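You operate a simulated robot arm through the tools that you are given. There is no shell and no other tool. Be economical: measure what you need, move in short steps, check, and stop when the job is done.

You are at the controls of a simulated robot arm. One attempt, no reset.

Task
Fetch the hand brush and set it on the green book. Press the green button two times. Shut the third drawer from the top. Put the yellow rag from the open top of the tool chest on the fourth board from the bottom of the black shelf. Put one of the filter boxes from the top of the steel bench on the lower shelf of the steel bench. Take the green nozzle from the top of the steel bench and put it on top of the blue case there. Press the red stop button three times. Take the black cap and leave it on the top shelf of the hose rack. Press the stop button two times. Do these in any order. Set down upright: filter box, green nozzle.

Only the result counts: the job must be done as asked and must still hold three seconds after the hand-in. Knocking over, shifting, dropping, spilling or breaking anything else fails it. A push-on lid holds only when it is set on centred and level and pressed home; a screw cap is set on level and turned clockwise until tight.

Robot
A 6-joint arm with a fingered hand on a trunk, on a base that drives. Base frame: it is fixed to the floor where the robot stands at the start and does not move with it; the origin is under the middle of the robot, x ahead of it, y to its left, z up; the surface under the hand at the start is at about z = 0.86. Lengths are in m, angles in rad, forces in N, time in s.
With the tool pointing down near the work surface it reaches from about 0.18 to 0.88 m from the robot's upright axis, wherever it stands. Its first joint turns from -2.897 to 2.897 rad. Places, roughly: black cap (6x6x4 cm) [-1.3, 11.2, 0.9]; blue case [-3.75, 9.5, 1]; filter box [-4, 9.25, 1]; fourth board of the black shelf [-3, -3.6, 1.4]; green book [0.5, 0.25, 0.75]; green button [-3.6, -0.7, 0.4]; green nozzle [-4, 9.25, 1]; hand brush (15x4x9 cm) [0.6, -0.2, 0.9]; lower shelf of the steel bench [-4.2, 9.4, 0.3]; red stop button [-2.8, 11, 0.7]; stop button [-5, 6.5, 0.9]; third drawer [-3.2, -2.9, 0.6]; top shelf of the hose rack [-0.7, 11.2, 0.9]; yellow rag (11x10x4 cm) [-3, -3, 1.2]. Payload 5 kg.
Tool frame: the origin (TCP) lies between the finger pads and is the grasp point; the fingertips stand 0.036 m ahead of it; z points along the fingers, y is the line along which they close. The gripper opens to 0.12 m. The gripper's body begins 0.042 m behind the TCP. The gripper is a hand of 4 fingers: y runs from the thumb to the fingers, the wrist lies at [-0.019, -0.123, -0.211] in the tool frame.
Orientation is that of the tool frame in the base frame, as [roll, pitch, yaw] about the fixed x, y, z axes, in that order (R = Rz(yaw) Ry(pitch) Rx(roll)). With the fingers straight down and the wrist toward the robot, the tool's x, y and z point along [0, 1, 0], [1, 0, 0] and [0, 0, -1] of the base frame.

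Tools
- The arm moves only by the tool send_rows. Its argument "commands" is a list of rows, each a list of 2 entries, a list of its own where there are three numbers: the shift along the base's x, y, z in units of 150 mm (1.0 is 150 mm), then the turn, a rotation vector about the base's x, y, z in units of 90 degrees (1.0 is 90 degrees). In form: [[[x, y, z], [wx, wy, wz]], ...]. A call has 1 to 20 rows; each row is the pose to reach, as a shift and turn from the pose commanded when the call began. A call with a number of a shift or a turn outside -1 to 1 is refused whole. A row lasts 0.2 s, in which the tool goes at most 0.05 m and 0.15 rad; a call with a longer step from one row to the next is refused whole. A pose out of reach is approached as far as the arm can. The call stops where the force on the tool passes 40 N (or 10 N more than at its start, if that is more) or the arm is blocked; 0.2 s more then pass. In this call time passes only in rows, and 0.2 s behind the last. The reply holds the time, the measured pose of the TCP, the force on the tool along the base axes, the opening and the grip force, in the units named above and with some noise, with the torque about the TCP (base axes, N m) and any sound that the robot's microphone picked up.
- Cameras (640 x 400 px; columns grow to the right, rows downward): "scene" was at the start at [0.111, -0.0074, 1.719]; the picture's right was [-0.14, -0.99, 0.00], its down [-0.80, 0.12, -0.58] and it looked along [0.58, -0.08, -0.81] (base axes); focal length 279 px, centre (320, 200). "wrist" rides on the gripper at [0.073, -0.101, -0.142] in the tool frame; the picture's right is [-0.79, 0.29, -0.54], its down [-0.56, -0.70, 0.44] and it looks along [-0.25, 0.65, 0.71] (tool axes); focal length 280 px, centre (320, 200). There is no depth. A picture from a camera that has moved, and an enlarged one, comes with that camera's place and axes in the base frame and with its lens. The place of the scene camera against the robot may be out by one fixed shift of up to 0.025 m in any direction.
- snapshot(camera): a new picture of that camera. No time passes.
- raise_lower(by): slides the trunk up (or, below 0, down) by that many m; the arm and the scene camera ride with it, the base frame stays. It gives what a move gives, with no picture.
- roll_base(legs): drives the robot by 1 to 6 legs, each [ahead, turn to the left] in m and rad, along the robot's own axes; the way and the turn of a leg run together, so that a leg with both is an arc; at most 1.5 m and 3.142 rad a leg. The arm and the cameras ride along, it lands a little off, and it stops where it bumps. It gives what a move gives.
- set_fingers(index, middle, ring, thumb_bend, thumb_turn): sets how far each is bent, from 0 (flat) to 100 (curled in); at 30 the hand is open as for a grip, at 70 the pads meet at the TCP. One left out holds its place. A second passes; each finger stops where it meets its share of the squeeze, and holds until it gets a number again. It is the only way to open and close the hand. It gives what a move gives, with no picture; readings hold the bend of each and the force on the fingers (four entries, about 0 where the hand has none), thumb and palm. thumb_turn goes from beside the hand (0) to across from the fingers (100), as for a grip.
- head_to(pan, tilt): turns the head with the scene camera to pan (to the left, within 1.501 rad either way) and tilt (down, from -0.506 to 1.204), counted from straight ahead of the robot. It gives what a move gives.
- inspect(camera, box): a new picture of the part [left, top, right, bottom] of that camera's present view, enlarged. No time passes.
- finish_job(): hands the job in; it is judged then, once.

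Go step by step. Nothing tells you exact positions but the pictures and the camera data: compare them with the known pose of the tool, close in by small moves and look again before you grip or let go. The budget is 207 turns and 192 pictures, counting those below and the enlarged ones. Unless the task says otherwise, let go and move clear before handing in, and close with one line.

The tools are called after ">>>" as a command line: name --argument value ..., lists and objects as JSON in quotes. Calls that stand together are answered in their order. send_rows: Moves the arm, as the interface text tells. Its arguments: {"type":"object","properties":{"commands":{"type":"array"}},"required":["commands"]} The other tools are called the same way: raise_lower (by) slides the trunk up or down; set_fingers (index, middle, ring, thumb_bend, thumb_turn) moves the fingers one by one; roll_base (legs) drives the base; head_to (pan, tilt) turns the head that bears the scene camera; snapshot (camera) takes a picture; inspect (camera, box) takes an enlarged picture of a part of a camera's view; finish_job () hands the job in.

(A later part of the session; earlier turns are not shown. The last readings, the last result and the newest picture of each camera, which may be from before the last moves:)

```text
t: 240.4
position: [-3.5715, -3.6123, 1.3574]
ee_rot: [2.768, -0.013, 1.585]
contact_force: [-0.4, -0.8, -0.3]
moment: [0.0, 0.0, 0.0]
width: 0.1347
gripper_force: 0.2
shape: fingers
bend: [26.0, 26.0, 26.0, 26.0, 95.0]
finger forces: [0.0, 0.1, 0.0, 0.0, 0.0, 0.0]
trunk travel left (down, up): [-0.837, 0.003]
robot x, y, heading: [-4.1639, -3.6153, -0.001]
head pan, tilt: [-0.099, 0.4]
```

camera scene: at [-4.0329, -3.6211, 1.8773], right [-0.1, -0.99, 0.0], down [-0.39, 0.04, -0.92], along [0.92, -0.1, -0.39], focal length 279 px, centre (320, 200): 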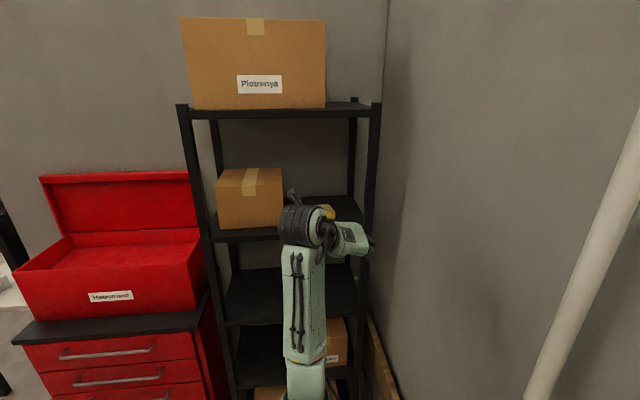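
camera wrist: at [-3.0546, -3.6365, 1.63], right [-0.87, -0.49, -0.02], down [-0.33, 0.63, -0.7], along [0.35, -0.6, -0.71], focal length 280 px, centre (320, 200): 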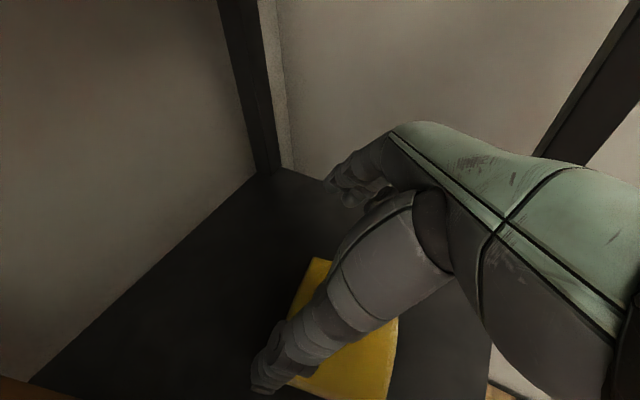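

The rag is on the fourth board. Now turn north and look along the aisle.

>>> roll_base --legs '[[0, 1.571]]'

>>> head_to --pan 0 --tilt 0.25

>>> snapshot --camera "scene"

```text
t: 245.3
position: [-4.1742, -3.0212, 1.3558]
ee_rot: [2.768, -0.015, -3.115]
contact_force: [0.6, 0.1, -0.1]
moment: [-0.01, 0.01, 0.01]
width: 0.1348
gripper_force: 0.0
shape: fingers
bend: [26.0, 26.0, 26.0, 26.0, 95.0]
finger forces: [0.0, 0.0, 0.1, 0.0, 0.1, 0.1]
trunk travel left (down, up): [-0.837, 0.003]
robot x, y, heading: [-4.165, -3.6136, 1.579]
head pan, tilt: [-0.099, 0.4]
```

```text
t: 246.0
position: [-4.1734, -3.0201, 1.3568]
ee_rot: [2.768, -0.016, -3.114]
contact_force: [-0.3, 0.0, -0.4]
moment: [0.03, 0.0, -0.01]
width: 0.1345
gripper_force: 0.1
shape: fingers
bend: [26.0, 26.0, 26.0, 26.0, 95.0]
finger forces: [0.1, 0.0, 0.0, 0.0, 0.0, 0.0]
trunk travel left (down, up): [-0.837, 0.003]
robot x, y, heading: [-4.1642, -3.615, 1.579]
head pan, tilt: [0.0, 0.25]
```

```text
101 pictures are left
camera scene: at [-4.1573, -3.4877, 1.8913], right [1.0, 0.01, 0.0], down [0.0, -0.25, -0.97], along [-0.01, 0.97, -0.25], focal length 279 px, centre (320, 200)
```

scene: 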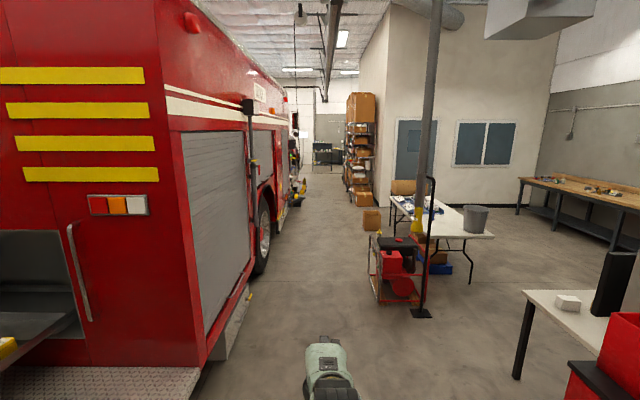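

The aisle at x≈−4.15 is free. Drive north 4.5 m and look again.

>>> roll_base --legs '[[1.5, 0], [1.5, 0], [1.5, 0]]'

>>> snapshot --camera "scene"

```text
t: 269.7
position: [-4.25, 1.4664, 1.3557]
ee_rot: [2.768, -0.014, -3.108]
contact_force: [0.5, -0.2, -0.5]
moment: [0.0, 0.02, -0.02]
width: 0.1349
gripper_force: 0.1
shape: fingers
bend: [26.0, 26.0, 26.0, 26.0, 95.0]
finger forces: [0.0, 0.0, 0.0, 0.0, 0.0, 0.1]
trunk travel left (down, up): [-0.837, 0.003]
robot x, y, heading: [-4.2426, 0.8716, 1.586]
head pan, tilt: [0.0, 0.25]
```

```text
100 pictures are left
camera scene: at [-4.231, 0.9995, 1.8914], right [1.0, 0.01, 0.0], down [0.0, -0.25, -0.97], along [-0.01, 0.97, -0.25], focal length 279 px, centre (320, 200)
```

scene: 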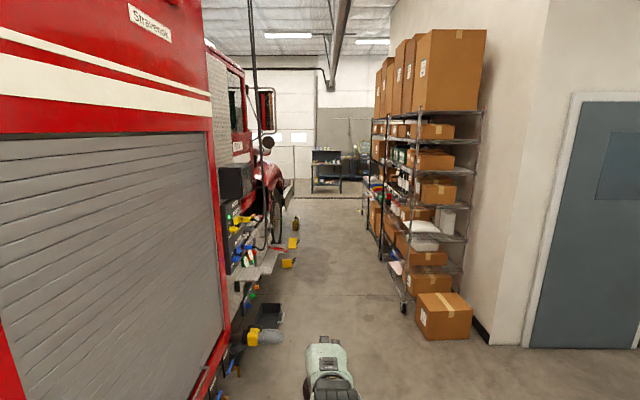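

Lane continues between truck parts (x<−4.7) and racks (x>−3.45). Drive on 4.4 m.

>>> roll_base --legs '[[0, -0.055], [1.5, 0], [1.5, 0], [1.4, 0]]'

>>> snapshot --camera "scene"

>>> head_to --pan 0.6 --tilt 0.35

>>> snapshot --camera "scene"

```text
t: 293.3
position: [-4.1167, 5.8529, 1.3565]
ee_rot: [2.767, -0.014, -3.14]
contact_force: [-0.5, 0.3, -0.4]
moment: [0.01, -0.02, -0.01]
width: 0.1348
gripper_force: 0.1
shape: fingers
bend: [26.0, 26.0, 26.0, 26.0, 95.0]
finger forces: [0.0, 0.0, 0.1, 0.0, 0.1, 0.0]
trunk travel left (down, up): [-0.837, 0.003]
robot x, y, heading: [-4.1188, 5.2593, 1.555]
head pan, tilt: [0.0, 0.25]
```

```text
99 pictures are left
camera scene: at [-4.1104, 5.3863, 1.8914], right [1.0, -0.02, 0.0], down [0.0, -0.25, -0.97], along [0.02, 0.97, -0.25], focal length 279 px, centre (320, 200)
```

scene: 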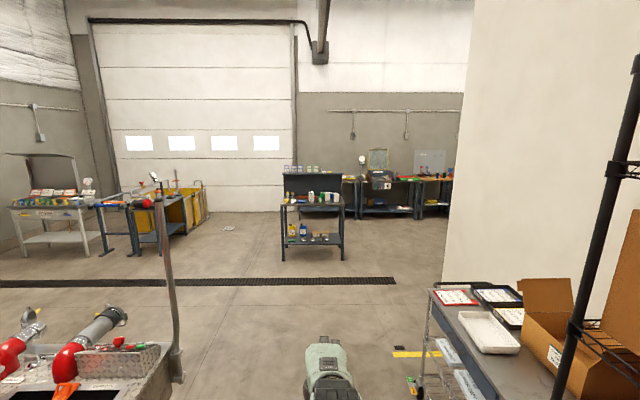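

```text
t: 294.3
position: [-4.1158, 5.8532, 1.3555]
ee_rot: [2.768, -0.014, -3.138]
contact_force: [0.7, -0.1, -0.3]
moment: [-0.01, 0.02, -0.02]
width: 0.1347
gripper_force: 0.1
shape: fingers
bend: [26.0, 26.0, 26.0, 26.0, 95.0]
finger forces: [0.0, 0.0, 0.0, 0.0, 0.1, 0.0]
trunk travel left (down, up): [-0.837, 0.003]
robot x, y, heading: [-4.1196, 5.2571, 1.555]
head pan, tilt: [0.6, 0.351]
```

```text
98 pictures are left
camera scene: at [-4.1631, 5.3709, 1.882], right [0.83, 0.55, 0.0], down [0.19, -0.29, -0.94], along [-0.52, 0.78, -0.34], focal length 279 px, centre (320, 200)
```

scene: 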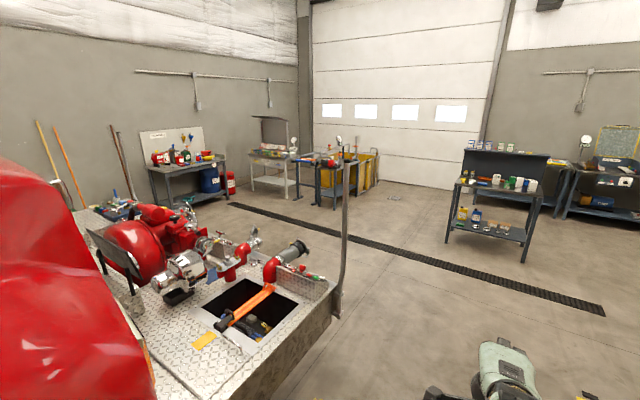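

Truck's front bumper deck with a pump is at left; I'll zoom in on the small panel with buttons at its edge, and on the bench ahead.

>>> inspect --camera "scene" --box '[200, 220, 360, 320]'

>>> inspect --camera "scene" --box '[440, 120, 640, 250]'

>>> inspect --camera "scene" --box '[90, 180, 250, 300]'

```text
4.00 times, centred on (280, 270) of scene
camera zoom: at [-4.1631, 5.3709, 1.882], right [0.83, 0.55, 0.0], down [0.19, -0.29, -0.94], along [-0.52, 0.78, -0.34], focal length 1115 px, centre (480, -80)
```

zoom: 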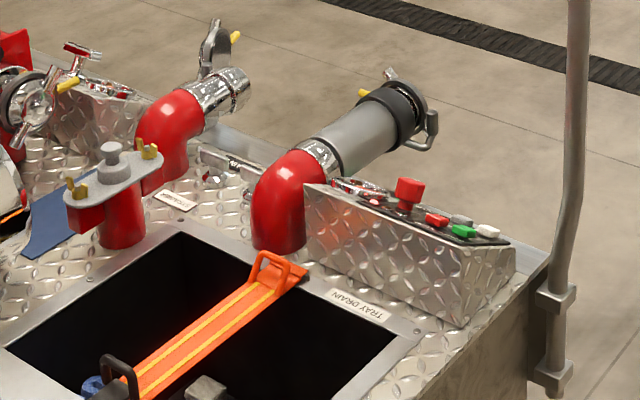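

```text
3.08 times, centred on (540, 185) of scene
camera zoom: at [-4.1631, 5.3709, 1.882], right [0.83, 0.55, 0.0], down [0.19, -0.29, -0.94], along [-0.52, 0.78, -0.34], focal length 858 px, centre (-357, 246)
```

zoom: 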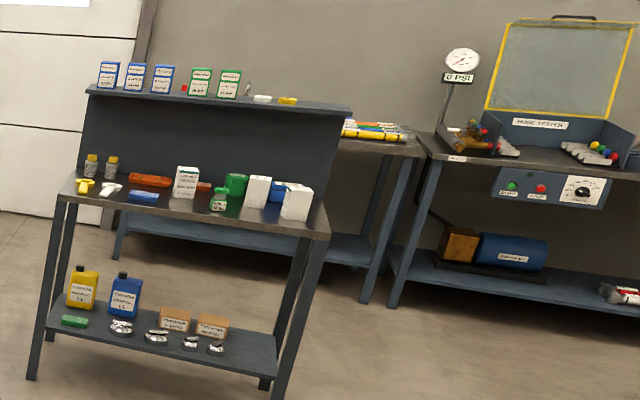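

```text
3.33 times, centred on (170, 240) of scene
camera zoom: at [-4.1631, 5.3709, 1.882], right [0.83, 0.55, 0.0], down [0.19, -0.29, -0.94], along [-0.52, 0.78, -0.34], focal length 929 px, centre (820, 67)
```

zoom: 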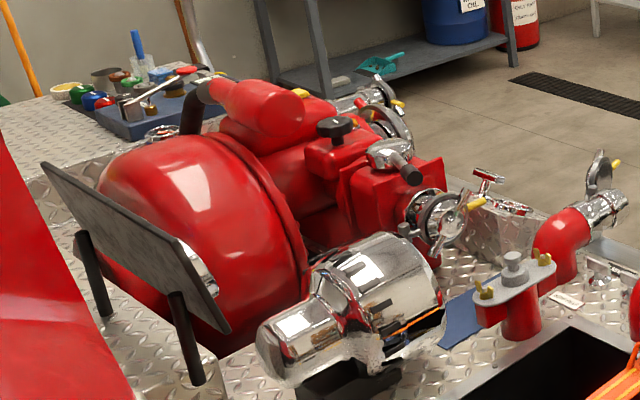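

The stop button is the red mushroom on the panel facing north (+y) on the bumper at about (−5.05,6.5). I'll drive round to the north of the bumper, keeping distance from the pole there.

>>> roll_base --legs '[[1.2, 0], [1.2, 0], [0, 1.58], [0.85, 0], [0, 1.571]]'

>>> head_to --pan 0 --tilt 0.6

>>> snapshot --camera "scene"

>>> snapshot --camera "wrist"

```text
t: 320.9
position: [-4.9347, 7.0642, 1.356]
ee_rot: [2.768, -0.013, 0.009]
contact_force: [-0.6, 0.1, 0.1]
moment: [-0.03, 0.01, -0.01]
width: 0.1346
gripper_force: 0.0
shape: fingers
bend: [26.0, 26.0, 26.0, 26.0, 95.0]
finger forces: [0.1, 0.0, 0.0, 0.0, 0.0, 0.1]
trunk travel left (down, up): [-0.837, 0.003]
robot x, y, heading: [-4.934, 7.6572, -1.581]
head pan, tilt: [0.6, 0.351]
```

```text
t: 321.9
position: [-4.9352, 7.0656, 1.3543]
ee_rot: [2.767, -0.015, 0.011]
contact_force: [0.0, -0.5, 0.4]
moment: [-0.02, 0.01, 0.01]
width: 0.1349
gripper_force: 0.0
shape: fingers
bend: [26.0, 26.0, 26.0, 26.0, 95.0]
finger forces: [0.1, 0.0, 0.0, 0.1, 0.1, 0.0]
trunk travel left (down, up): [-0.837, 0.003]
robot x, y, heading: [-4.9353, 7.6575, -1.581]
head pan, tilt: [0.0, 0.6]
```

```text
94 pictures are left
camera scene: at [-4.927, 7.5422, 1.8592], right [-1.0, 0.01, 0.0], down [0.0, 0.56, -0.83], along [-0.01, -0.83, -0.56], focal length 279 px, centre (320, 200)
```

scene: 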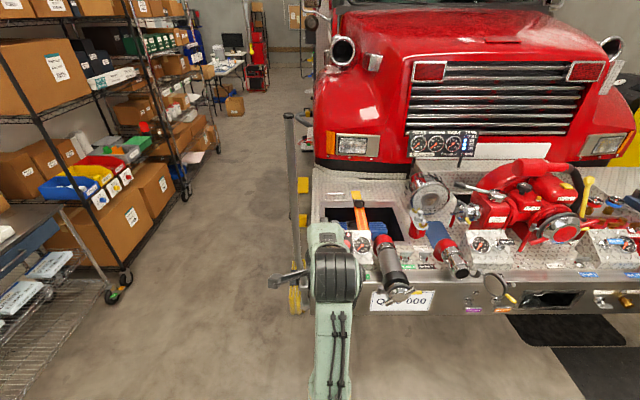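

```text
93 pictures are left
camera wrist: at [-4.8649, 7.2121, 1.4509], right [-0.8, -0.08, 0.6], down [-0.56, 0.48, -0.68], along [-0.24, -0.87, -0.43], focal length 280 px, centre (320, 200)
```

wrist: 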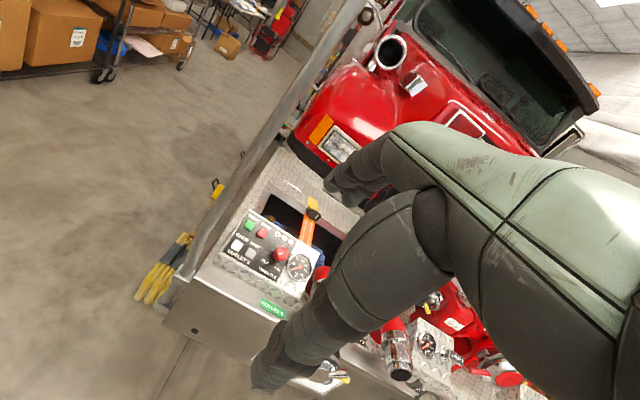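

>>> inspect --camera "wrist" --box '[180, 170, 340, 330]'

>>> inspect --camera "scene" --box '[290, 190, 450, 310]'

```text
2.50 times, centred on (260, 250) of wrist
camera zoom: at [-4.8649, 7.2121, 1.4509], right [-0.8, -0.08, 0.6], down [-0.56, 0.48, -0.68], along [-0.24, -0.87, -0.43], focal length 701 px, centre (470, 75)
```

zoom: 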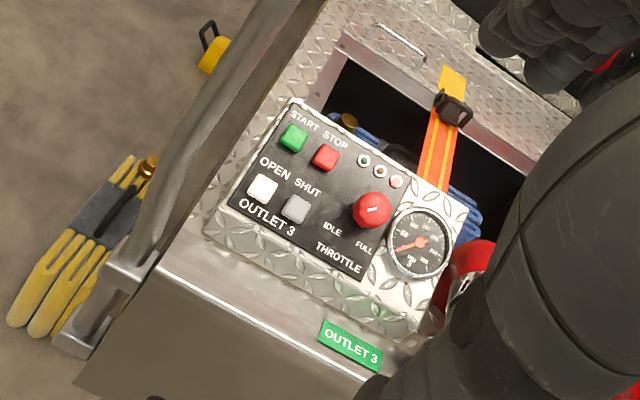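

```text
3.33 times, centred on (370, 250) of scene
camera zoom: at [-4.927, 7.5422, 1.8592], right [-1.0, 0.01, 0.0], down [0.0, 0.56, -0.83], along [-0.01, -0.83, -0.56], focal length 929 px, centre (153, 33)
```

zoom: 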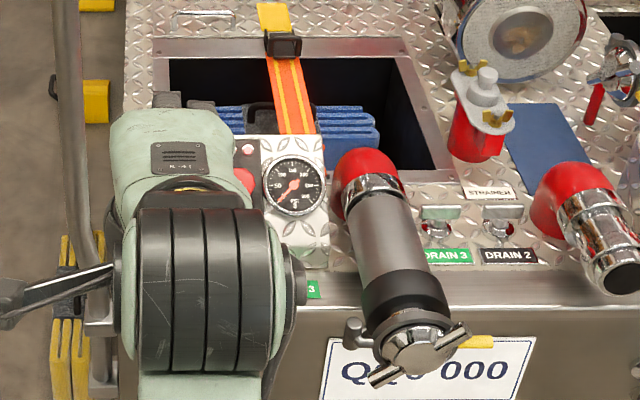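

The STOP button is the small red square beside START on the sloped panel, about (−4.99,6.52,0.9). Lower the trunk for a second sight line.

>>> raise_lower --by -0.25

>>> inspect --camera "wrist" --box '[160, 90, 360, 290]'

```text
t: 324.4
position: [-4.9365, 7.0643, 1.105]
ee_rot: [2.768, -0.014, 0.01]
contact_force: [1.1, -0.3, 0.3]
moment: [0.02, -0.01, 0.02]
width: 0.1347
gripper_force: 0.1
shape: fingers
bend: [26.0, 26.0, 26.0, 26.0, 95.0]
finger forces: [0.0, 0.1, 0.0, 0.0, 0.0, 0.0]
trunk travel left (down, up): [-0.587, 0.253]
robot x, y, heading: [-4.9356, 7.6563, -1.58]
head pan, tilt: [0.0, 0.6]
```

```text
2.00 times, centred on (260, 190) of wrist
camera zoom: at [-4.8649, 7.2121, 1.2009], right [-0.8, -0.08, 0.6], down [-0.56, 0.48, -0.68], along [-0.24, -0.87, -0.43], focal length 561 px, centre (440, 220)
```

zoom: 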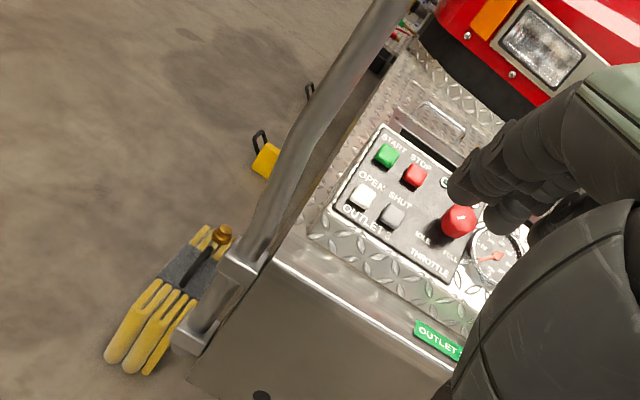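

STOP triangulates to (−4.990, 6.500, 0.885) on a panel tilted ~29° from horizontal. I'll point the index finger, tilt to match the panel, and drive 0.38 m nearer.

>>> set_fingers --index 30 --middle 95 --ring 95 --thumb_bend 85 --thumb_turn 98

>>> send_rows --commands '[[[-0.2, 0, 0], [-0.085, 0, 0]], [[-0.42, 0, 0], [-0.085, 0, 0]]]'

>>> roll_base --legs '[[0.38, 0]]'

>>> snapshot --camera "wrist"

>>> snapshot --camera "scene"

```text
t: 325.4
position: [-4.937, 7.0656, 1.1055]
ee_rot: [2.768, -0.014, 0.01]
contact_force: [0.7, -0.6, 0.3]
moment: [-0.01, 0.01, 0.01]
width: 0.0351
gripper_force: 0.1
shape: fingers
bend: [30.0, 95.0, 95.0, 85.0, 100.0]
finger forces: [0.1, 0.0, 0.0, 0.0, 0.0, 0.0]
trunk travel left (down, up): [-0.587, 0.253]
robot x, y, heading: [-4.9356, 7.6587, -1.58]
head pan, tilt: [0.0, 0.6]
```

```text
t: 326.0
position: [-4.9983, 7.0642, 1.1043]
ee_rot: [2.635, -0.012, 0.014]
contact_force: [0.0, 0.4, -0.8]
moment: [0.01, 0.01, 0.03]
width: 0.0348
gripper_force: 0.2
shape: fingers
bend: [30.0, 95.0, 95.0, 85.0, 100.0]
finger forces: [0.0, 0.0, 0.1, 0.0, 0.1, 0.0]
trunk travel left (down, up): [-0.587, 0.253]
robot x, y, heading: [-4.9385, 7.657, -1.581]
head pan, tilt: [0.0, 0.6]
```

```text
t: 328.6
position: [-5.0009, 6.69, 1.1046]
ee_rot: [2.636, -0.013, 0.012]
contact_force: [-0.3, 0.9, -0.5]
moment: [0.02, 0.02, -0.02]
width: 0.0349
gripper_force: 0.0
shape: fingers
bend: [30.0, 95.0, 95.0, 85.0, 100.0]
finger forces: [0.0, 0.0, 0.1, 0.0, 0.0, 0.1]
trunk travel left (down, up): [-0.587, 0.253]
robot x, y, heading: [-4.9336, 7.2841, -1.577]
head pan, tilt: [0.0, 0.6]
```

```text
89 pictures are left
camera wrist: at [-4.9304, 6.8482, 1.1799], right [-0.8, 0.0, 0.6], down [-0.56, 0.39, -0.73], along [-0.24, -0.92, -0.31], focal length 280 px, centre (320, 200)
```

wrist: 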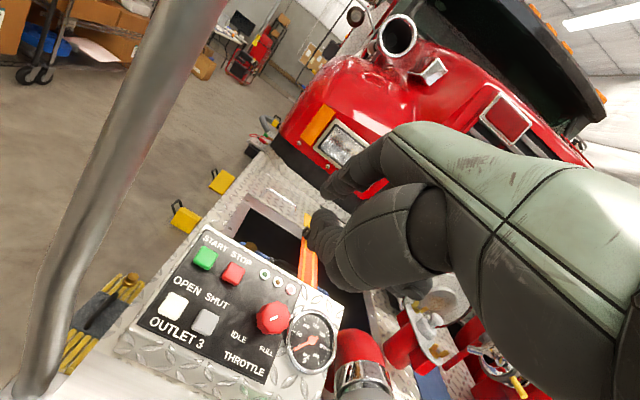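

```text
88 pictures are left
camera scene: at [-4.9301, 7.1663, 1.6091], right [-1.0, 0.01, 0.0], down [0.0, 0.57, -0.82], along [-0.01, -0.82, -0.57], focal length 279 px, centre (320, 200)
```

scene: 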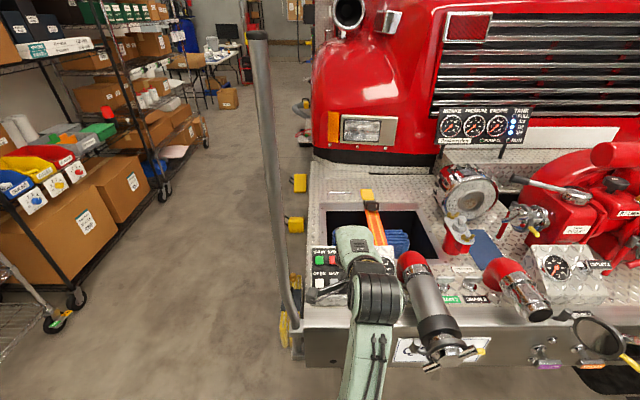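

STOP re-confirmed at (−4.990,6.499). Move the index tip over it, in two stages.

>>> send_rows --commands '[[[0, -0.2, -0.2], [0, 0, 0]], [[0, -0.4, -0.4], [0, 0, 0]], [[0, -0.6, -0.6], [0, 0, 0]], [[0, -0.76, -0.8], [0, 0, 0]], [[0, -0.76, -1], [0, 0, 0]]]'

>>> snapshot --camera "wrist"

>>> inspect --camera "scene" --box '[260, 200, 440, 320]'

```text
t: 329.8
position: [-5.0002, 6.5761, 0.9546]
ee_rot: [2.634, -0.012, 0.012]
contact_force: [-0.7, 0.1, -0.8]
moment: [-0.01, 0.03, -0.02]
width: 0.0347
gripper_force: 0.0
shape: fingers
bend: [30.0, 95.0, 95.0, 85.0, 100.0]
finger forces: [0.0, 0.1, 0.1, 0.0, 0.0, 0.1]
trunk travel left (down, up): [-0.587, 0.253]
robot x, y, heading: [-4.9403, 7.2826, -1.579]
head pan, tilt: [0.0, 0.6]
```

```text
87 pictures are left
camera wrist: at [-4.9306, 6.7344, 1.0297], right [-0.8, 0.0, 0.6], down [-0.56, 0.39, -0.73], along [-0.24, -0.92, -0.31], focal length 280 px, centre (320, 200)
```

wrist: 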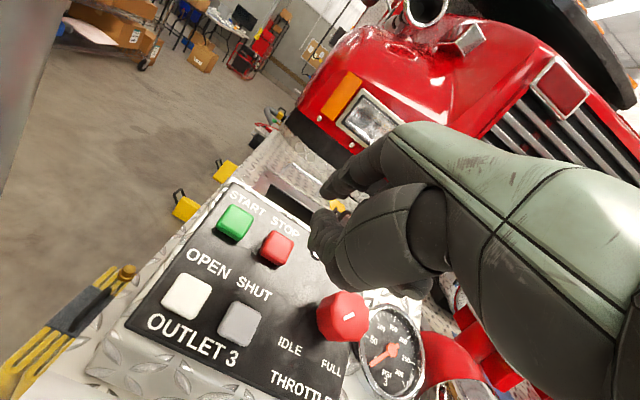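

```text
3.33 times, centred on (350, 260) of scene
camera zoom: at [-4.9301, 7.1676, 1.6093], right [-1.0, 0.01, 0.0], down [0.0, 0.56, -0.83], along [-0.01, -0.83, -0.56], focal length 929 px, centre (220, 0)
```

zoom: 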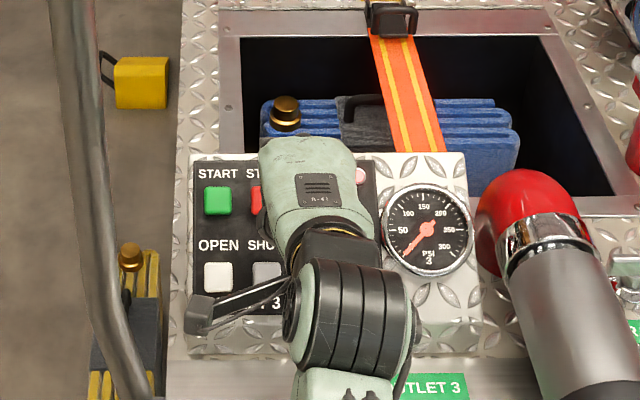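

The curled thumb would come close to SHUT and the throttle at this tilt, so I'll bring the hand to vertical; then the index tip leads. Raise slightly and rotate.

>>> send_rows --commands '[[[0, 0, 0.1], [0.09, 0, 0]], [[0, 0, 0.15], [0.18, 0, 0]], [[0, -0.03, 0.15], [0.27, 0, 0]], [[0, -0.06, 0.13], [0.32, 0, 0]]]'

>>> snapshot --camera "wrist"

>>> inspect --camera "scene" --box '[260, 200, 440, 320]'

```text
t: 330.8
position: [-5.0007, 6.5664, 0.9728]
ee_rot: [3.138, -0.018, 0.003]
contact_force: [0.1, -0.5, -0.5]
moment: [0.01, 0.01, -0.01]
width: 0.0348
gripper_force: 0.0
shape: fingers
bend: [30.0, 95.0, 95.0, 85.0, 100.0]
finger forces: [0.1, 0.1, 0.0, 0.0, 0.0, 0.0]
trunk travel left (down, up): [-0.587, 0.253]
robot x, y, heading: [-4.9336, 7.2817, -1.579]
head pan, tilt: [0.0, 0.6]
```

```text
85 pictures are left
camera wrist: at [-4.9307, 6.6682, 1.1162], right [-0.8, -0.29, 0.53], down [-0.55, 0.7, -0.45], along [-0.24, -0.66, -0.72], focal length 280 px, centre (320, 200)
```

wrist: 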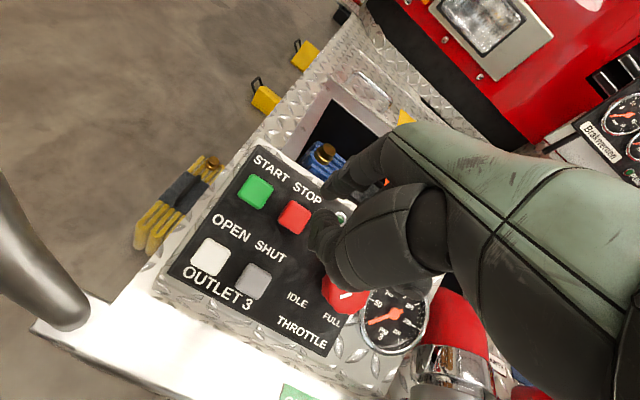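

```text
3.33 times, centred on (350, 260) of scene
camera zoom: at [-4.9301, 7.1665, 1.6091], right [-1.0, 0.01, 0.0], down [0.0, 0.57, -0.82], along [-0.01, -0.82, -0.57], focal length 929 px, centre (220, 0)
```

zoom: 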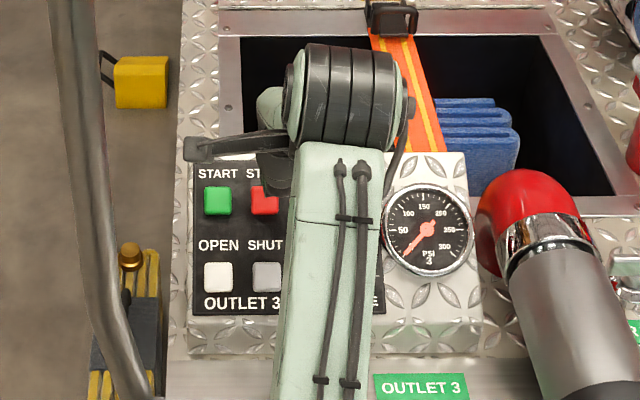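

The tip is straight above STOP (about 5 cm). Descend in small steps.

>>> send_rows --commands '[[[0, 0, -0.1], [0, 0, 0]], [[0, 0, -0.2], [0, 0, 0]], [[0, 0, -0.25], [0, 0, 0]]]'

>>> snapshot --camera "wrist"

```text
t: 331.6
position: [-5.0013, 6.565, 0.9362]
ee_rot: [3.138, -0.018, 0.004]
contact_force: [0.2, 0.5, -0.1]
moment: [0.0, 0.0, 0.02]
width: 0.0349
gripper_force: 0.0
shape: fingers
bend: [30.0, 95.0, 95.0, 85.0, 100.0]
finger forces: [0.1, 0.0, 0.1, 0.0, 0.0, 0.0]
trunk travel left (down, up): [-0.587, 0.253]
robot x, y, heading: [-4.9363, 7.2827, -1.58]
head pan, tilt: [0.0, 0.6]
```

```text
83 pictures are left
camera wrist: at [-4.9308, 6.669, 1.0789], right [-0.8, -0.29, 0.53], down [-0.56, 0.7, -0.46], along [-0.24, -0.66, -0.72], focal length 280 px, centre (320, 200)
```

wrist: 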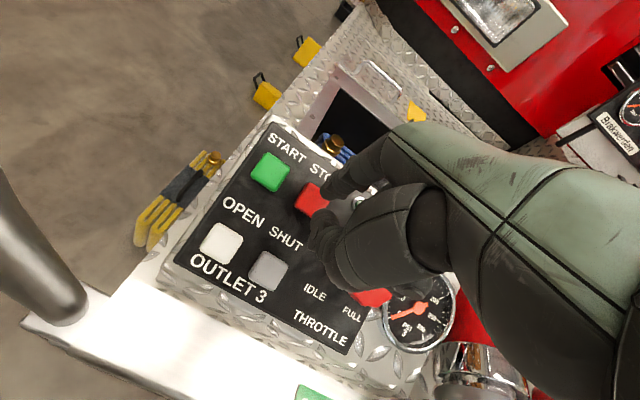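

>>> send_rows --commands '[[[0, 0, -0.04], [0, 0, 0]], [[0, 0, -0.08], [0, 0, 0]], [[0, 0, -0.12], [0, 0, 0]], [[0, 0, -0.15], [0, 0, 0]]]'

>>> snapshot --camera "wrist"

```text
t: 332.6
position: [-5.0011, 6.5672, 0.9159]
ee_rot: [3.132, -0.018, 0.006]
contact_force: [0.6, 1.8, 6.9]
moment: [-0.53, -0.07, 0.03]
width: 0.036
gripper_force: 3.8
shape: fingers
bend: [30.0, 95.0, 95.0, 85.0, 100.0]
finger forces: [7.5, 0.0, 0.0, 0.0, 0.1, 0.0]
trunk travel left (down, up): [-0.587, 0.253]
robot x, y, heading: [-4.9386, 7.2854, -1.578]
head pan, tilt: [0.0, 0.6]
heard: click
```

```text
82 pictures are left
camera wrist: at [-4.9308, 6.6704, 1.058], right [-0.8, -0.29, 0.53], down [-0.56, 0.69, -0.46], along [-0.24, -0.66, -0.71], focal length 280 px, centre (320, 200)
```

wrist: 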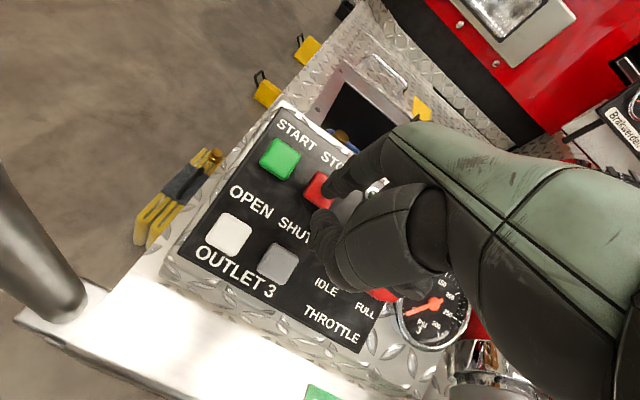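

Click on STOP. Release fully, press once more, then release.

>>> send_rows --commands '[[[0, 0, 0.1], [0, 0, 0]], [[0, 0, 0.2], [0, 0, 0]], [[0, 0, 0.2], [0, 0, 0]]]'

>>> send_rows --commands '[[[0, 0, -0.1], [0, 0, 0]], [[0, 0, -0.15], [0, 0, 0]], [[0, 0, -0.2], [0, 0, 0]]]'

>>> send_rows --commands '[[[0, 0, 0.2], [0, 0, 0]], [[0, 0, 0.5], [0, 0, 0]], [[0, 0.1, 0.8], [0, 0, 0]], [[0, 0.3, 1], [0, 0, 0]]]'

```text
t: 333.4
position: [-5.0, 6.5653, 0.9441]
ee_rot: [3.138, -0.018, 0.004]
contact_force: [0.5, -0.6, 0.0]
moment: [0.01, -0.01, 0.02]
width: 0.0349
gripper_force: 0.0
shape: fingers
bend: [30.0, 95.0, 95.0, 85.0, 100.0]
finger forces: [0.0, 0.0, 0.0, 0.0, 0.0, 0.1]
trunk travel left (down, up): [-0.587, 0.253]
robot x, y, heading: [-4.9405, 7.2831, -1.58]
head pan, tilt: [0.0, 0.6]
```

```text
t: 334.2
position: [-5.0, 6.5679, 0.9159]
ee_rot: [3.131, -0.016, 0.005]
contact_force: [0.0, 0.5, 6.5]
moment: [-0.51, -0.11, 0.03]
width: 0.0358
gripper_force: 3.4
shape: fingers
bend: [30.0, 95.0, 95.0, 85.0, 100.0]
finger forces: [7.2, 0.1, 0.0, 0.0, 0.0, 0.0]
trunk travel left (down, up): [-0.587, 0.253]
robot x, y, heading: [-4.9367, 7.2837, -1.584]
head pan, tilt: [0.0, 0.6]
heard: click
```

```text
t: 335.2
position: [-5.0005, 6.6122, 1.065]
ee_rot: [3.135, -0.019, 0.005]
contact_force: [0.4, 0.6, 0.6]
moment: [-0.02, 0.02, 0.01]
width: 0.0348
gripper_force: 0.0
shape: fingers
bend: [30.0, 95.0, 95.0, 85.0, 100.0]
finger forces: [0.0, 0.0, 0.1, 0.0, 0.1, 0.1]
trunk travel left (down, up): [-0.587, 0.253]
robot x, y, heading: [-4.9336, 7.2817, -1.577]
head pan, tilt: [0.0, 0.6]
```

Both presses registered. Back away, raise the trunk and go over to face the steel bench.

>>> roll_base --legs '[[-0.45, 0], [0, 1.58], [0.95, 0], [0, 1.571]]'

>>> raise_lower --by 0.25

>>> head_to --pan 0 --tilt 0.5

>>> snapshot --camera "scene"

>>> inspect --camera "scene" --box '[200, 100, 440, 300]'

```text
t: 352.3
position: [-3.9359, 8.3933, 1.064]
ee_rot: [3.139, -0.017, -3.124]
contact_force: [0.1, 0.4, 0.0]
moment: [0.03, 0.01, 0.0]
width: 0.0349
gripper_force: 0.1
shape: fingers
bend: [30.0, 95.0, 95.0, 85.0, 100.0]
finger forces: [0.0, 0.1, 0.1, 0.0, 0.0, 0.0]
trunk travel left (down, up): [-0.587, 0.253]
robot x, y, heading: [-3.9868, 7.7174, 1.575]
head pan, tilt: [0.0, 0.6]
```

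```text
t: 354.9
position: [-3.9363, 8.3941, 1.3136]
ee_rot: [3.138, -0.02, -3.124]
contact_force: [-0.4, 0.6, 0.0]
moment: [0.01, -0.01, 0.02]
width: 0.035
gripper_force: 0.1
shape: fingers
bend: [30.0, 95.0, 95.0, 85.0, 100.0]
finger forces: [0.1, 0.0, 0.1, 0.0, 0.0, 0.0]
trunk travel left (down, up): [-0.837, 0.003]
robot x, y, heading: [-3.9875, 7.7212, 1.58]
head pan, tilt: [0.0, 0.6]
```

```text
t: 355.5
position: [-3.9343, 8.3916, 1.3155]
ee_rot: [3.139, -0.018, -3.124]
contact_force: [0.2, -0.3, 0.5]
moment: [0.01, -0.02, 0.03]
width: 0.0348
gripper_force: 0.0
shape: fingers
bend: [30.0, 95.0, 95.0, 85.0, 100.0]
finger forces: [0.0, 0.1, 0.0, 0.0, 0.0, 0.0]
trunk travel left (down, up): [-0.837, 0.003]
robot x, y, heading: [-3.9936, 7.7175, 1.575]
head pan, tilt: [0.0, 0.499]
```

```text
81 pictures are left
camera scene: at [-3.9809, 7.8448, 1.8682], right [1.0, 0.01, 0.0], down [0.0, -0.48, -0.88], along [0.0, 0.88, -0.48], focal length 279 px, centre (320, 200)
```

scene: 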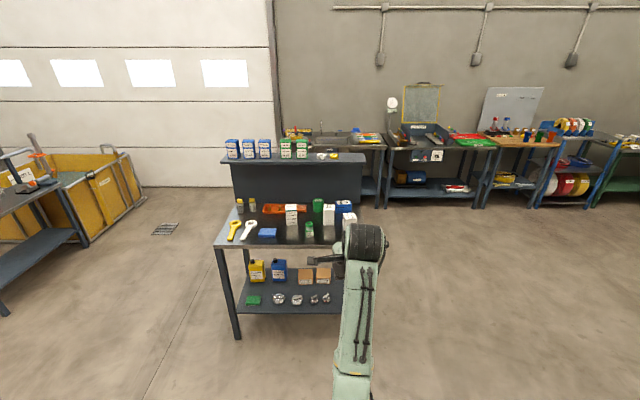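

```text
2.00 times, centred on (320, 200) of scene
camera zoom: at [-3.9809, 7.8448, 1.8682], right [1.0, 0.01, 0.0], down [0.0, -0.48, -0.88], along [0.0, 0.88, -0.48], focal length 557 px, centre (320, 200)
```

zoom: 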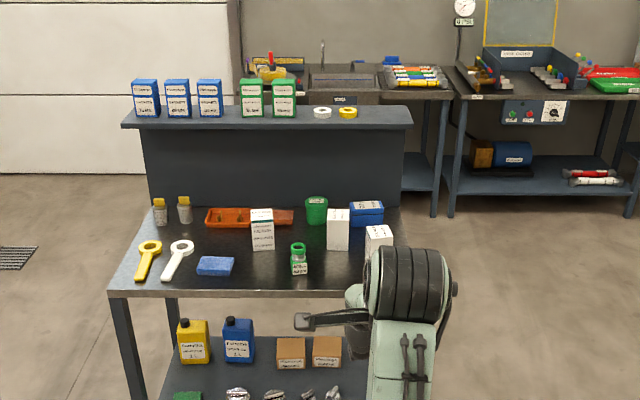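

The steel bench is ahead with bottles, white boxes and a blue case. I'll roll 0.4 m closer, open the hand, and look with both cameras.

>>> set_fingers --index 30 --middle 30 --ring 30 --thumb_bend 30

>>> roll_base --legs '[[0.4, 0]]'

>>> head_to --pan 0 --tilt 0.75

>>> snapshot --camera "scene"

>>> snapshot --camera "wrist"

```text
t: 356.5
position: [-3.9348, 8.3938, 1.3147]
ee_rot: [3.138, -0.017, -3.124]
contact_force: [0.1, 0.5, -0.7]
moment: [0.01, 0.01, 0.02]
width: 0.1234
gripper_force: 0.1
shape: fingers
bend: [30.0, 30.0, 30.0, 30.0, 96.0]
finger forces: [0.0, 0.0, 0.0, 0.1, 0.0, 0.1]
trunk travel left (down, up): [-0.837, 0.003]
robot x, y, heading: [-3.9904, 7.72, 1.575]
head pan, tilt: [0.0, 0.499]
```

```text
t: 359.2
position: [-3.9362, 8.7926, 1.3142]
ee_rot: [3.136, -0.018, -3.124]
contact_force: [-0.4, 0.1, 0.4]
moment: [-0.01, 0.04, 0.0]
width: 0.1236
gripper_force: 0.2
shape: fingers
bend: [30.0, 30.0, 30.0, 30.0, 96.0]
finger forces: [0.1, 0.0, 0.0, 0.1, 0.0, 0.0]
trunk travel left (down, up): [-0.837, 0.003]
robot x, y, heading: [-3.9922, 8.1247, 1.579]
head pan, tilt: [0.0, 0.499]
```

```text
t: 360.0
position: [-3.9362, 8.7949, 1.3145]
ee_rot: [3.138, -0.018, -3.124]
contact_force: [-0.6, 1.1, -1.0]
moment: [-0.05, 0.01, 0.01]
width: 0.1234
gripper_force: 0.1
shape: fingers
bend: [30.0, 30.0, 30.0, 30.0, 96.0]
finger forces: [0.1, 0.1, 0.1, 0.1, 0.1, 0.1]
trunk travel left (down, up): [-0.837, 0.003]
robot x, y, heading: [-3.9918, 8.1199, 1.572]
head pan, tilt: [0.0, 0.75]
```

```text
79 pictures are left
camera scene: at [-3.9826, 8.238, 1.8463], right [1.0, 0.0, 0.0], down [0.0, -0.68, -0.73], along [0.0, 0.73, -0.68], focal length 279 px, centre (320, 200)
```

scene: 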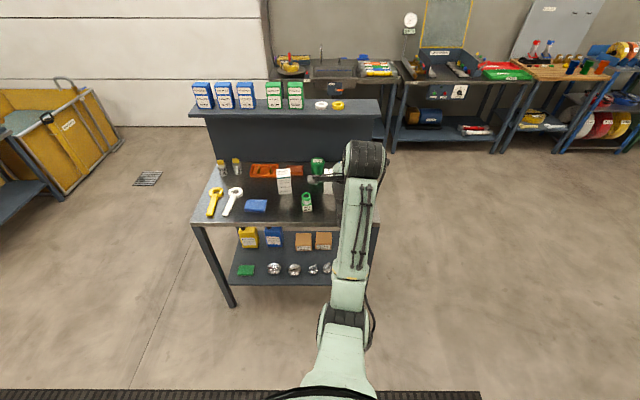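

```text
78 pictures are left
camera wrist: at [-4.0037, 8.6915, 1.4565], right [0.79, 0.3, 0.53], down [0.56, -0.69, -0.46], along [0.23, 0.66, -0.72], focal length 280 px, centre (320, 200)
```

wrist: 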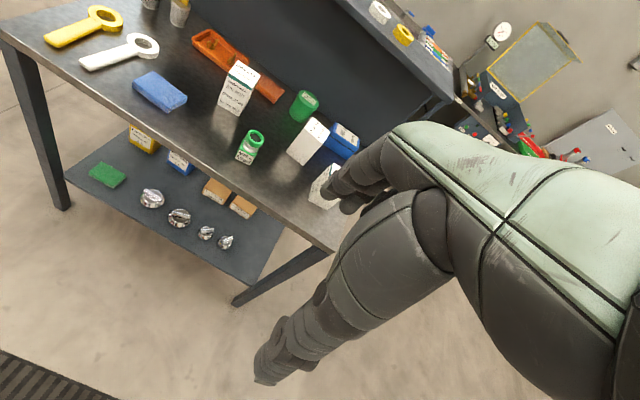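

>>> inspect --camera "wrist" --box '[180, 40, 380, 220]'

>>> inspect --camera "wrist" --box '[70, 110, 290, 290]'

```text
2.22 times, centred on (280, 130) of wrist
camera zoom: at [-4.0037, 8.6915, 1.4565], right [0.79, 0.3, 0.53], down [0.56, -0.69, -0.46], along [0.23, 0.66, -0.72], focal length 623 px, centre (409, 356)
```

zoom: 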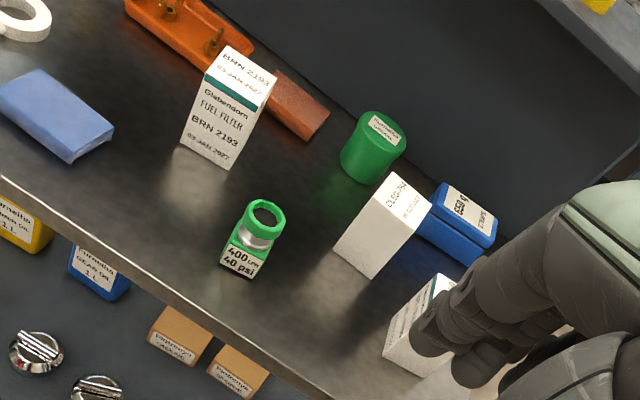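

```text
2.22 times, centred on (180, 200) of wrist
camera zoom: at [-4.0037, 8.6915, 1.4565], right [0.79, 0.3, 0.53], down [0.56, -0.69, -0.46], along [0.23, 0.66, -0.72], focal length 623 px, centre (631, 200)
```

zoom: 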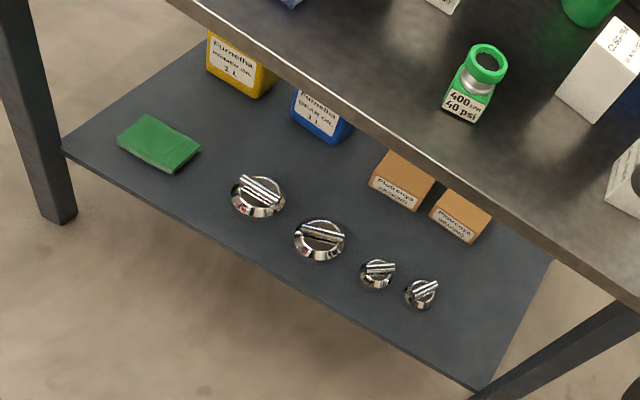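

Items: white "fuel filter" boxes, the green 400 lpm nozzle, and the blue case. Lower the trunk for triangulation.

>>> raise_lower --by -0.25

>>> snapshot --camera "wrist"

>>> inspect --camera "wrist" --box '[200, 0, 400, 160]'

```text
t: 362.6
position: [-3.9367, 8.7928, 1.063]
ee_rot: [3.137, -0.018, -3.125]
contact_force: [-0.2, 0.4, -0.4]
moment: [0.03, 0.02, -0.01]
width: 0.1236
gripper_force: 0.1
shape: fingers
bend: [30.0, 30.0, 30.0, 30.0, 96.0]
finger forces: [0.1, 0.0, 0.1, 0.0, 0.1, 0.1]
trunk travel left (down, up): [-0.587, 0.253]
robot x, y, heading: [-3.9898, 8.1195, 1.572]
head pan, tilt: [0.0, 0.75]
```

```text
75 pictures are left
camera wrist: at [-4.0037, 8.6908, 1.2068], right [0.79, 0.3, 0.53], down [0.56, -0.69, -0.46], along [0.23, 0.66, -0.72], focal length 280 px, centre (320, 200)
```

wrist: 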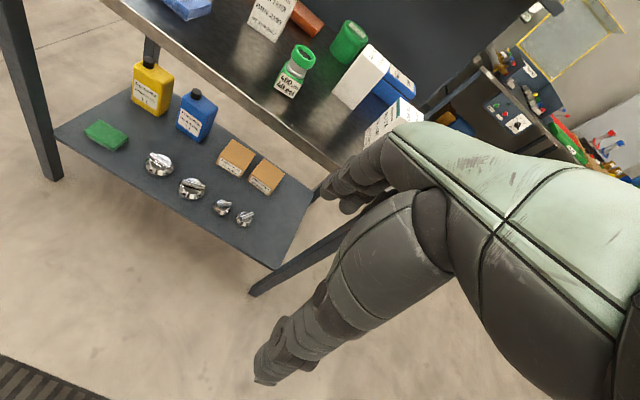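

```text
2.50 times, centred on (300, 80) of wrist
camera zoom: at [-4.0037, 8.6908, 1.2068], right [0.79, 0.3, 0.53], down [0.56, -0.69, -0.46], along [0.23, 0.66, -0.72], focal length 701 px, centre (370, 500)
```

zoom: 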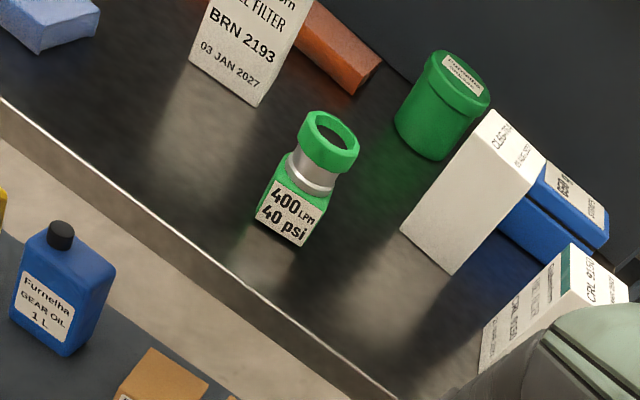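

Bench top z≈0.864, nozzle at (−4.058,9.205) top 0.942, filter boxes ~0.13 m tall, lower shelf z≈0.327 with free space at its right end. I'll raise slightly, roll 0.33 m closer, and look at the right part.

>>> raise_lower --by 0.2

>>> roll_base --legs '[[0.33, 0]]'

>>> snapshot --camera "wrist"

>>> head_to --pan -0.2 --tilt 0.8

>>> snapshot --camera "scene"

```text
t: 364.8
position: [-3.9359, 8.7937, 1.2648]
ee_rot: [3.138, -0.017, -3.124]
contact_force: [0.8, 0.1, -0.1]
moment: [0.0, -0.02, 0.05]
width: 0.1233
gripper_force: 0.1
shape: fingers
bend: [30.0, 30.0, 30.0, 30.0, 96.0]
finger forces: [0.1, 0.1, 0.0, 0.0, 0.0, 0.1]
trunk travel left (down, up): [-0.787, 0.053]
robot x, y, heading: [-3.9874, 8.1188, 1.578]
head pan, tilt: [0.0, 0.75]
```

```text
t: 367.1
position: [-3.9384, 9.125, 1.2645]
ee_rot: [3.136, -0.017, -3.125]
contact_force: [-0.7, -0.3, 0.6]
moment: [0.01, 0.01, -0.01]
width: 0.1236
gripper_force: 0.0
shape: fingers
bend: [30.0, 30.0, 30.0, 30.0, 96.0]
finger forces: [0.0, 0.1, 0.0, 0.1, 0.0, 0.1]
trunk travel left (down, up): [-0.787, 0.053]
robot x, y, heading: [-3.9914, 8.4524, 1.573]
head pan, tilt: [0.0, 0.75]
```

```text
73 pictures are left
camera wrist: at [-4.006, 9.0221, 1.407], right [0.79, 0.3, 0.53], down [0.56, -0.69, -0.46], along [0.23, 0.66, -0.72], focal length 280 px, centre (320, 200)
```

wrist: 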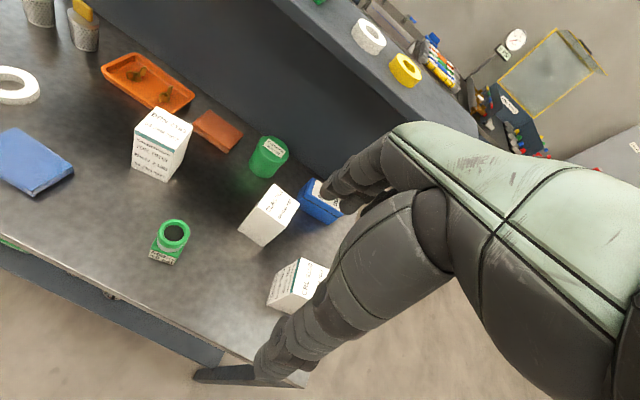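

```text
t: 367.8
position: [-3.9385, 9.1262, 1.2643]
ee_rot: [3.139, -0.018, -3.124]
contact_force: [0.6, -0.2, -0.1]
moment: [-0.03, -0.02, -0.02]
width: 0.1234
gripper_force: 0.0
shape: fingers
bend: [30.0, 30.0, 30.0, 30.0, 96.0]
finger forces: [0.1, 0.0, 0.0, 0.0, 0.1, 0.0]
trunk travel left (down, up): [-0.787, 0.053]
robot x, y, heading: [-3.9897, 8.4538, 1.583]
head pan, tilt: [-0.201, 0.799]
```

```text
72 pictures are left
camera scene: at [-3.9683, 8.566, 1.7923], right [0.98, -0.19, 0.0], down [-0.14, -0.7, -0.7], along [0.13, 0.68, -0.72], focal length 279 px, centre (320, 200)
```

scene: 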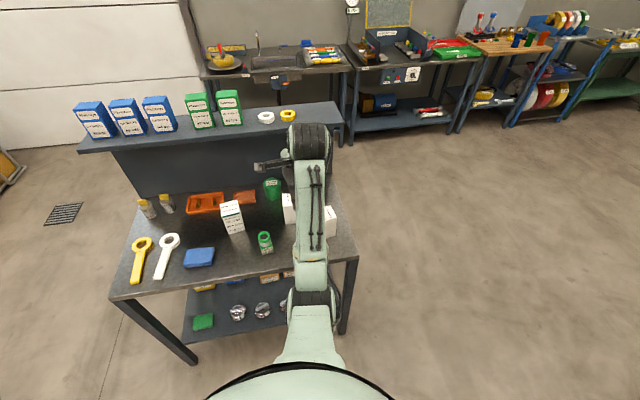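

Nozzle confirmed at (−4.058,9.205). I'll take it first: move over it with the hand pointing down.

>>> send_rows --commands '[[[-0.25, 0.1, -0.1], [0, 0, 0]], [[-0.5, 0.25, -0.25], [0, 0, 0]], [[-0.75, 0.45, -0.45], [0, 0, 0]], [[-0.8, 0.53, -0.7], [0, 0, 0]], [[-0.8, 0.53, -0.95], [0, 0, 0]]]'

>>> send_rows --commands '[[[0, 0, -0.25], [0, 0, 0]], [[0, 0, -0.5], [0, 0, 0]]]'

>>> snapshot --camera "wrist"

>>> inspect --camera "scene" --box '[200, 150, 340, 280]'

```text
refused: row 3 steps farther than a row can; nothing moved
```

```text
t: 368.4
position: [-3.9395, 9.1257, 1.1888]
ee_rot: [3.138, -0.017, -3.125]
contact_force: [0.0, 0.2, 0.4]
moment: [-0.01, -0.01, 0.0]
width: 0.1233
gripper_force: 0.1
shape: fingers
bend: [30.0, 30.0, 30.0, 30.0, 96.0]
finger forces: [0.0, 0.0, 0.0, 0.1, 0.0, 0.0]
trunk travel left (down, up): [-0.787, 0.053]
robot x, y, heading: [-3.9949, 8.4511, 1.575]
head pan, tilt: [-0.201, 0.799]
```

```text
71 pictures are left
camera wrist: at [-4.0063, 9.023, 1.3314], right [0.79, 0.3, 0.53], down [0.56, -0.69, -0.46], along [0.23, 0.66, -0.72], focal length 280 px, centre (320, 200)
```

wrist: 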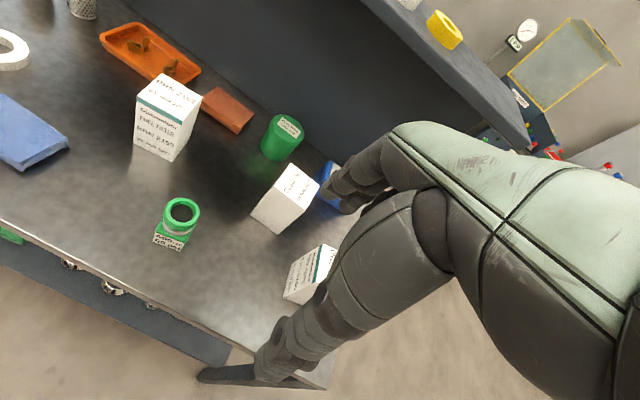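

```text
3.08 times, centred on (270, 215) of scene
camera zoom: at [-3.9683, 8.5654, 1.7924], right [0.98, -0.19, 0.0], down [-0.14, -0.7, -0.7], along [0.14, 0.68, -0.72], focal length 858 px, centre (474, 154)
```

zoom: 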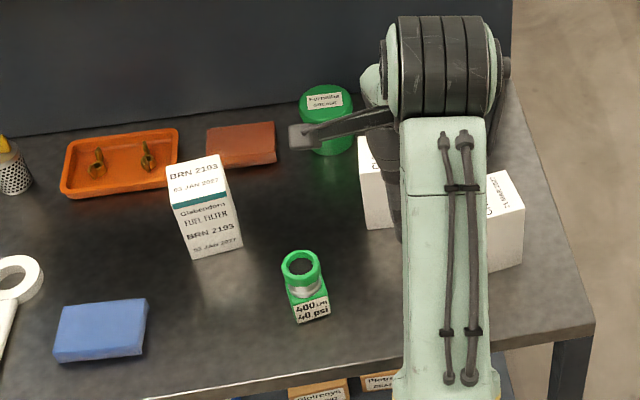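

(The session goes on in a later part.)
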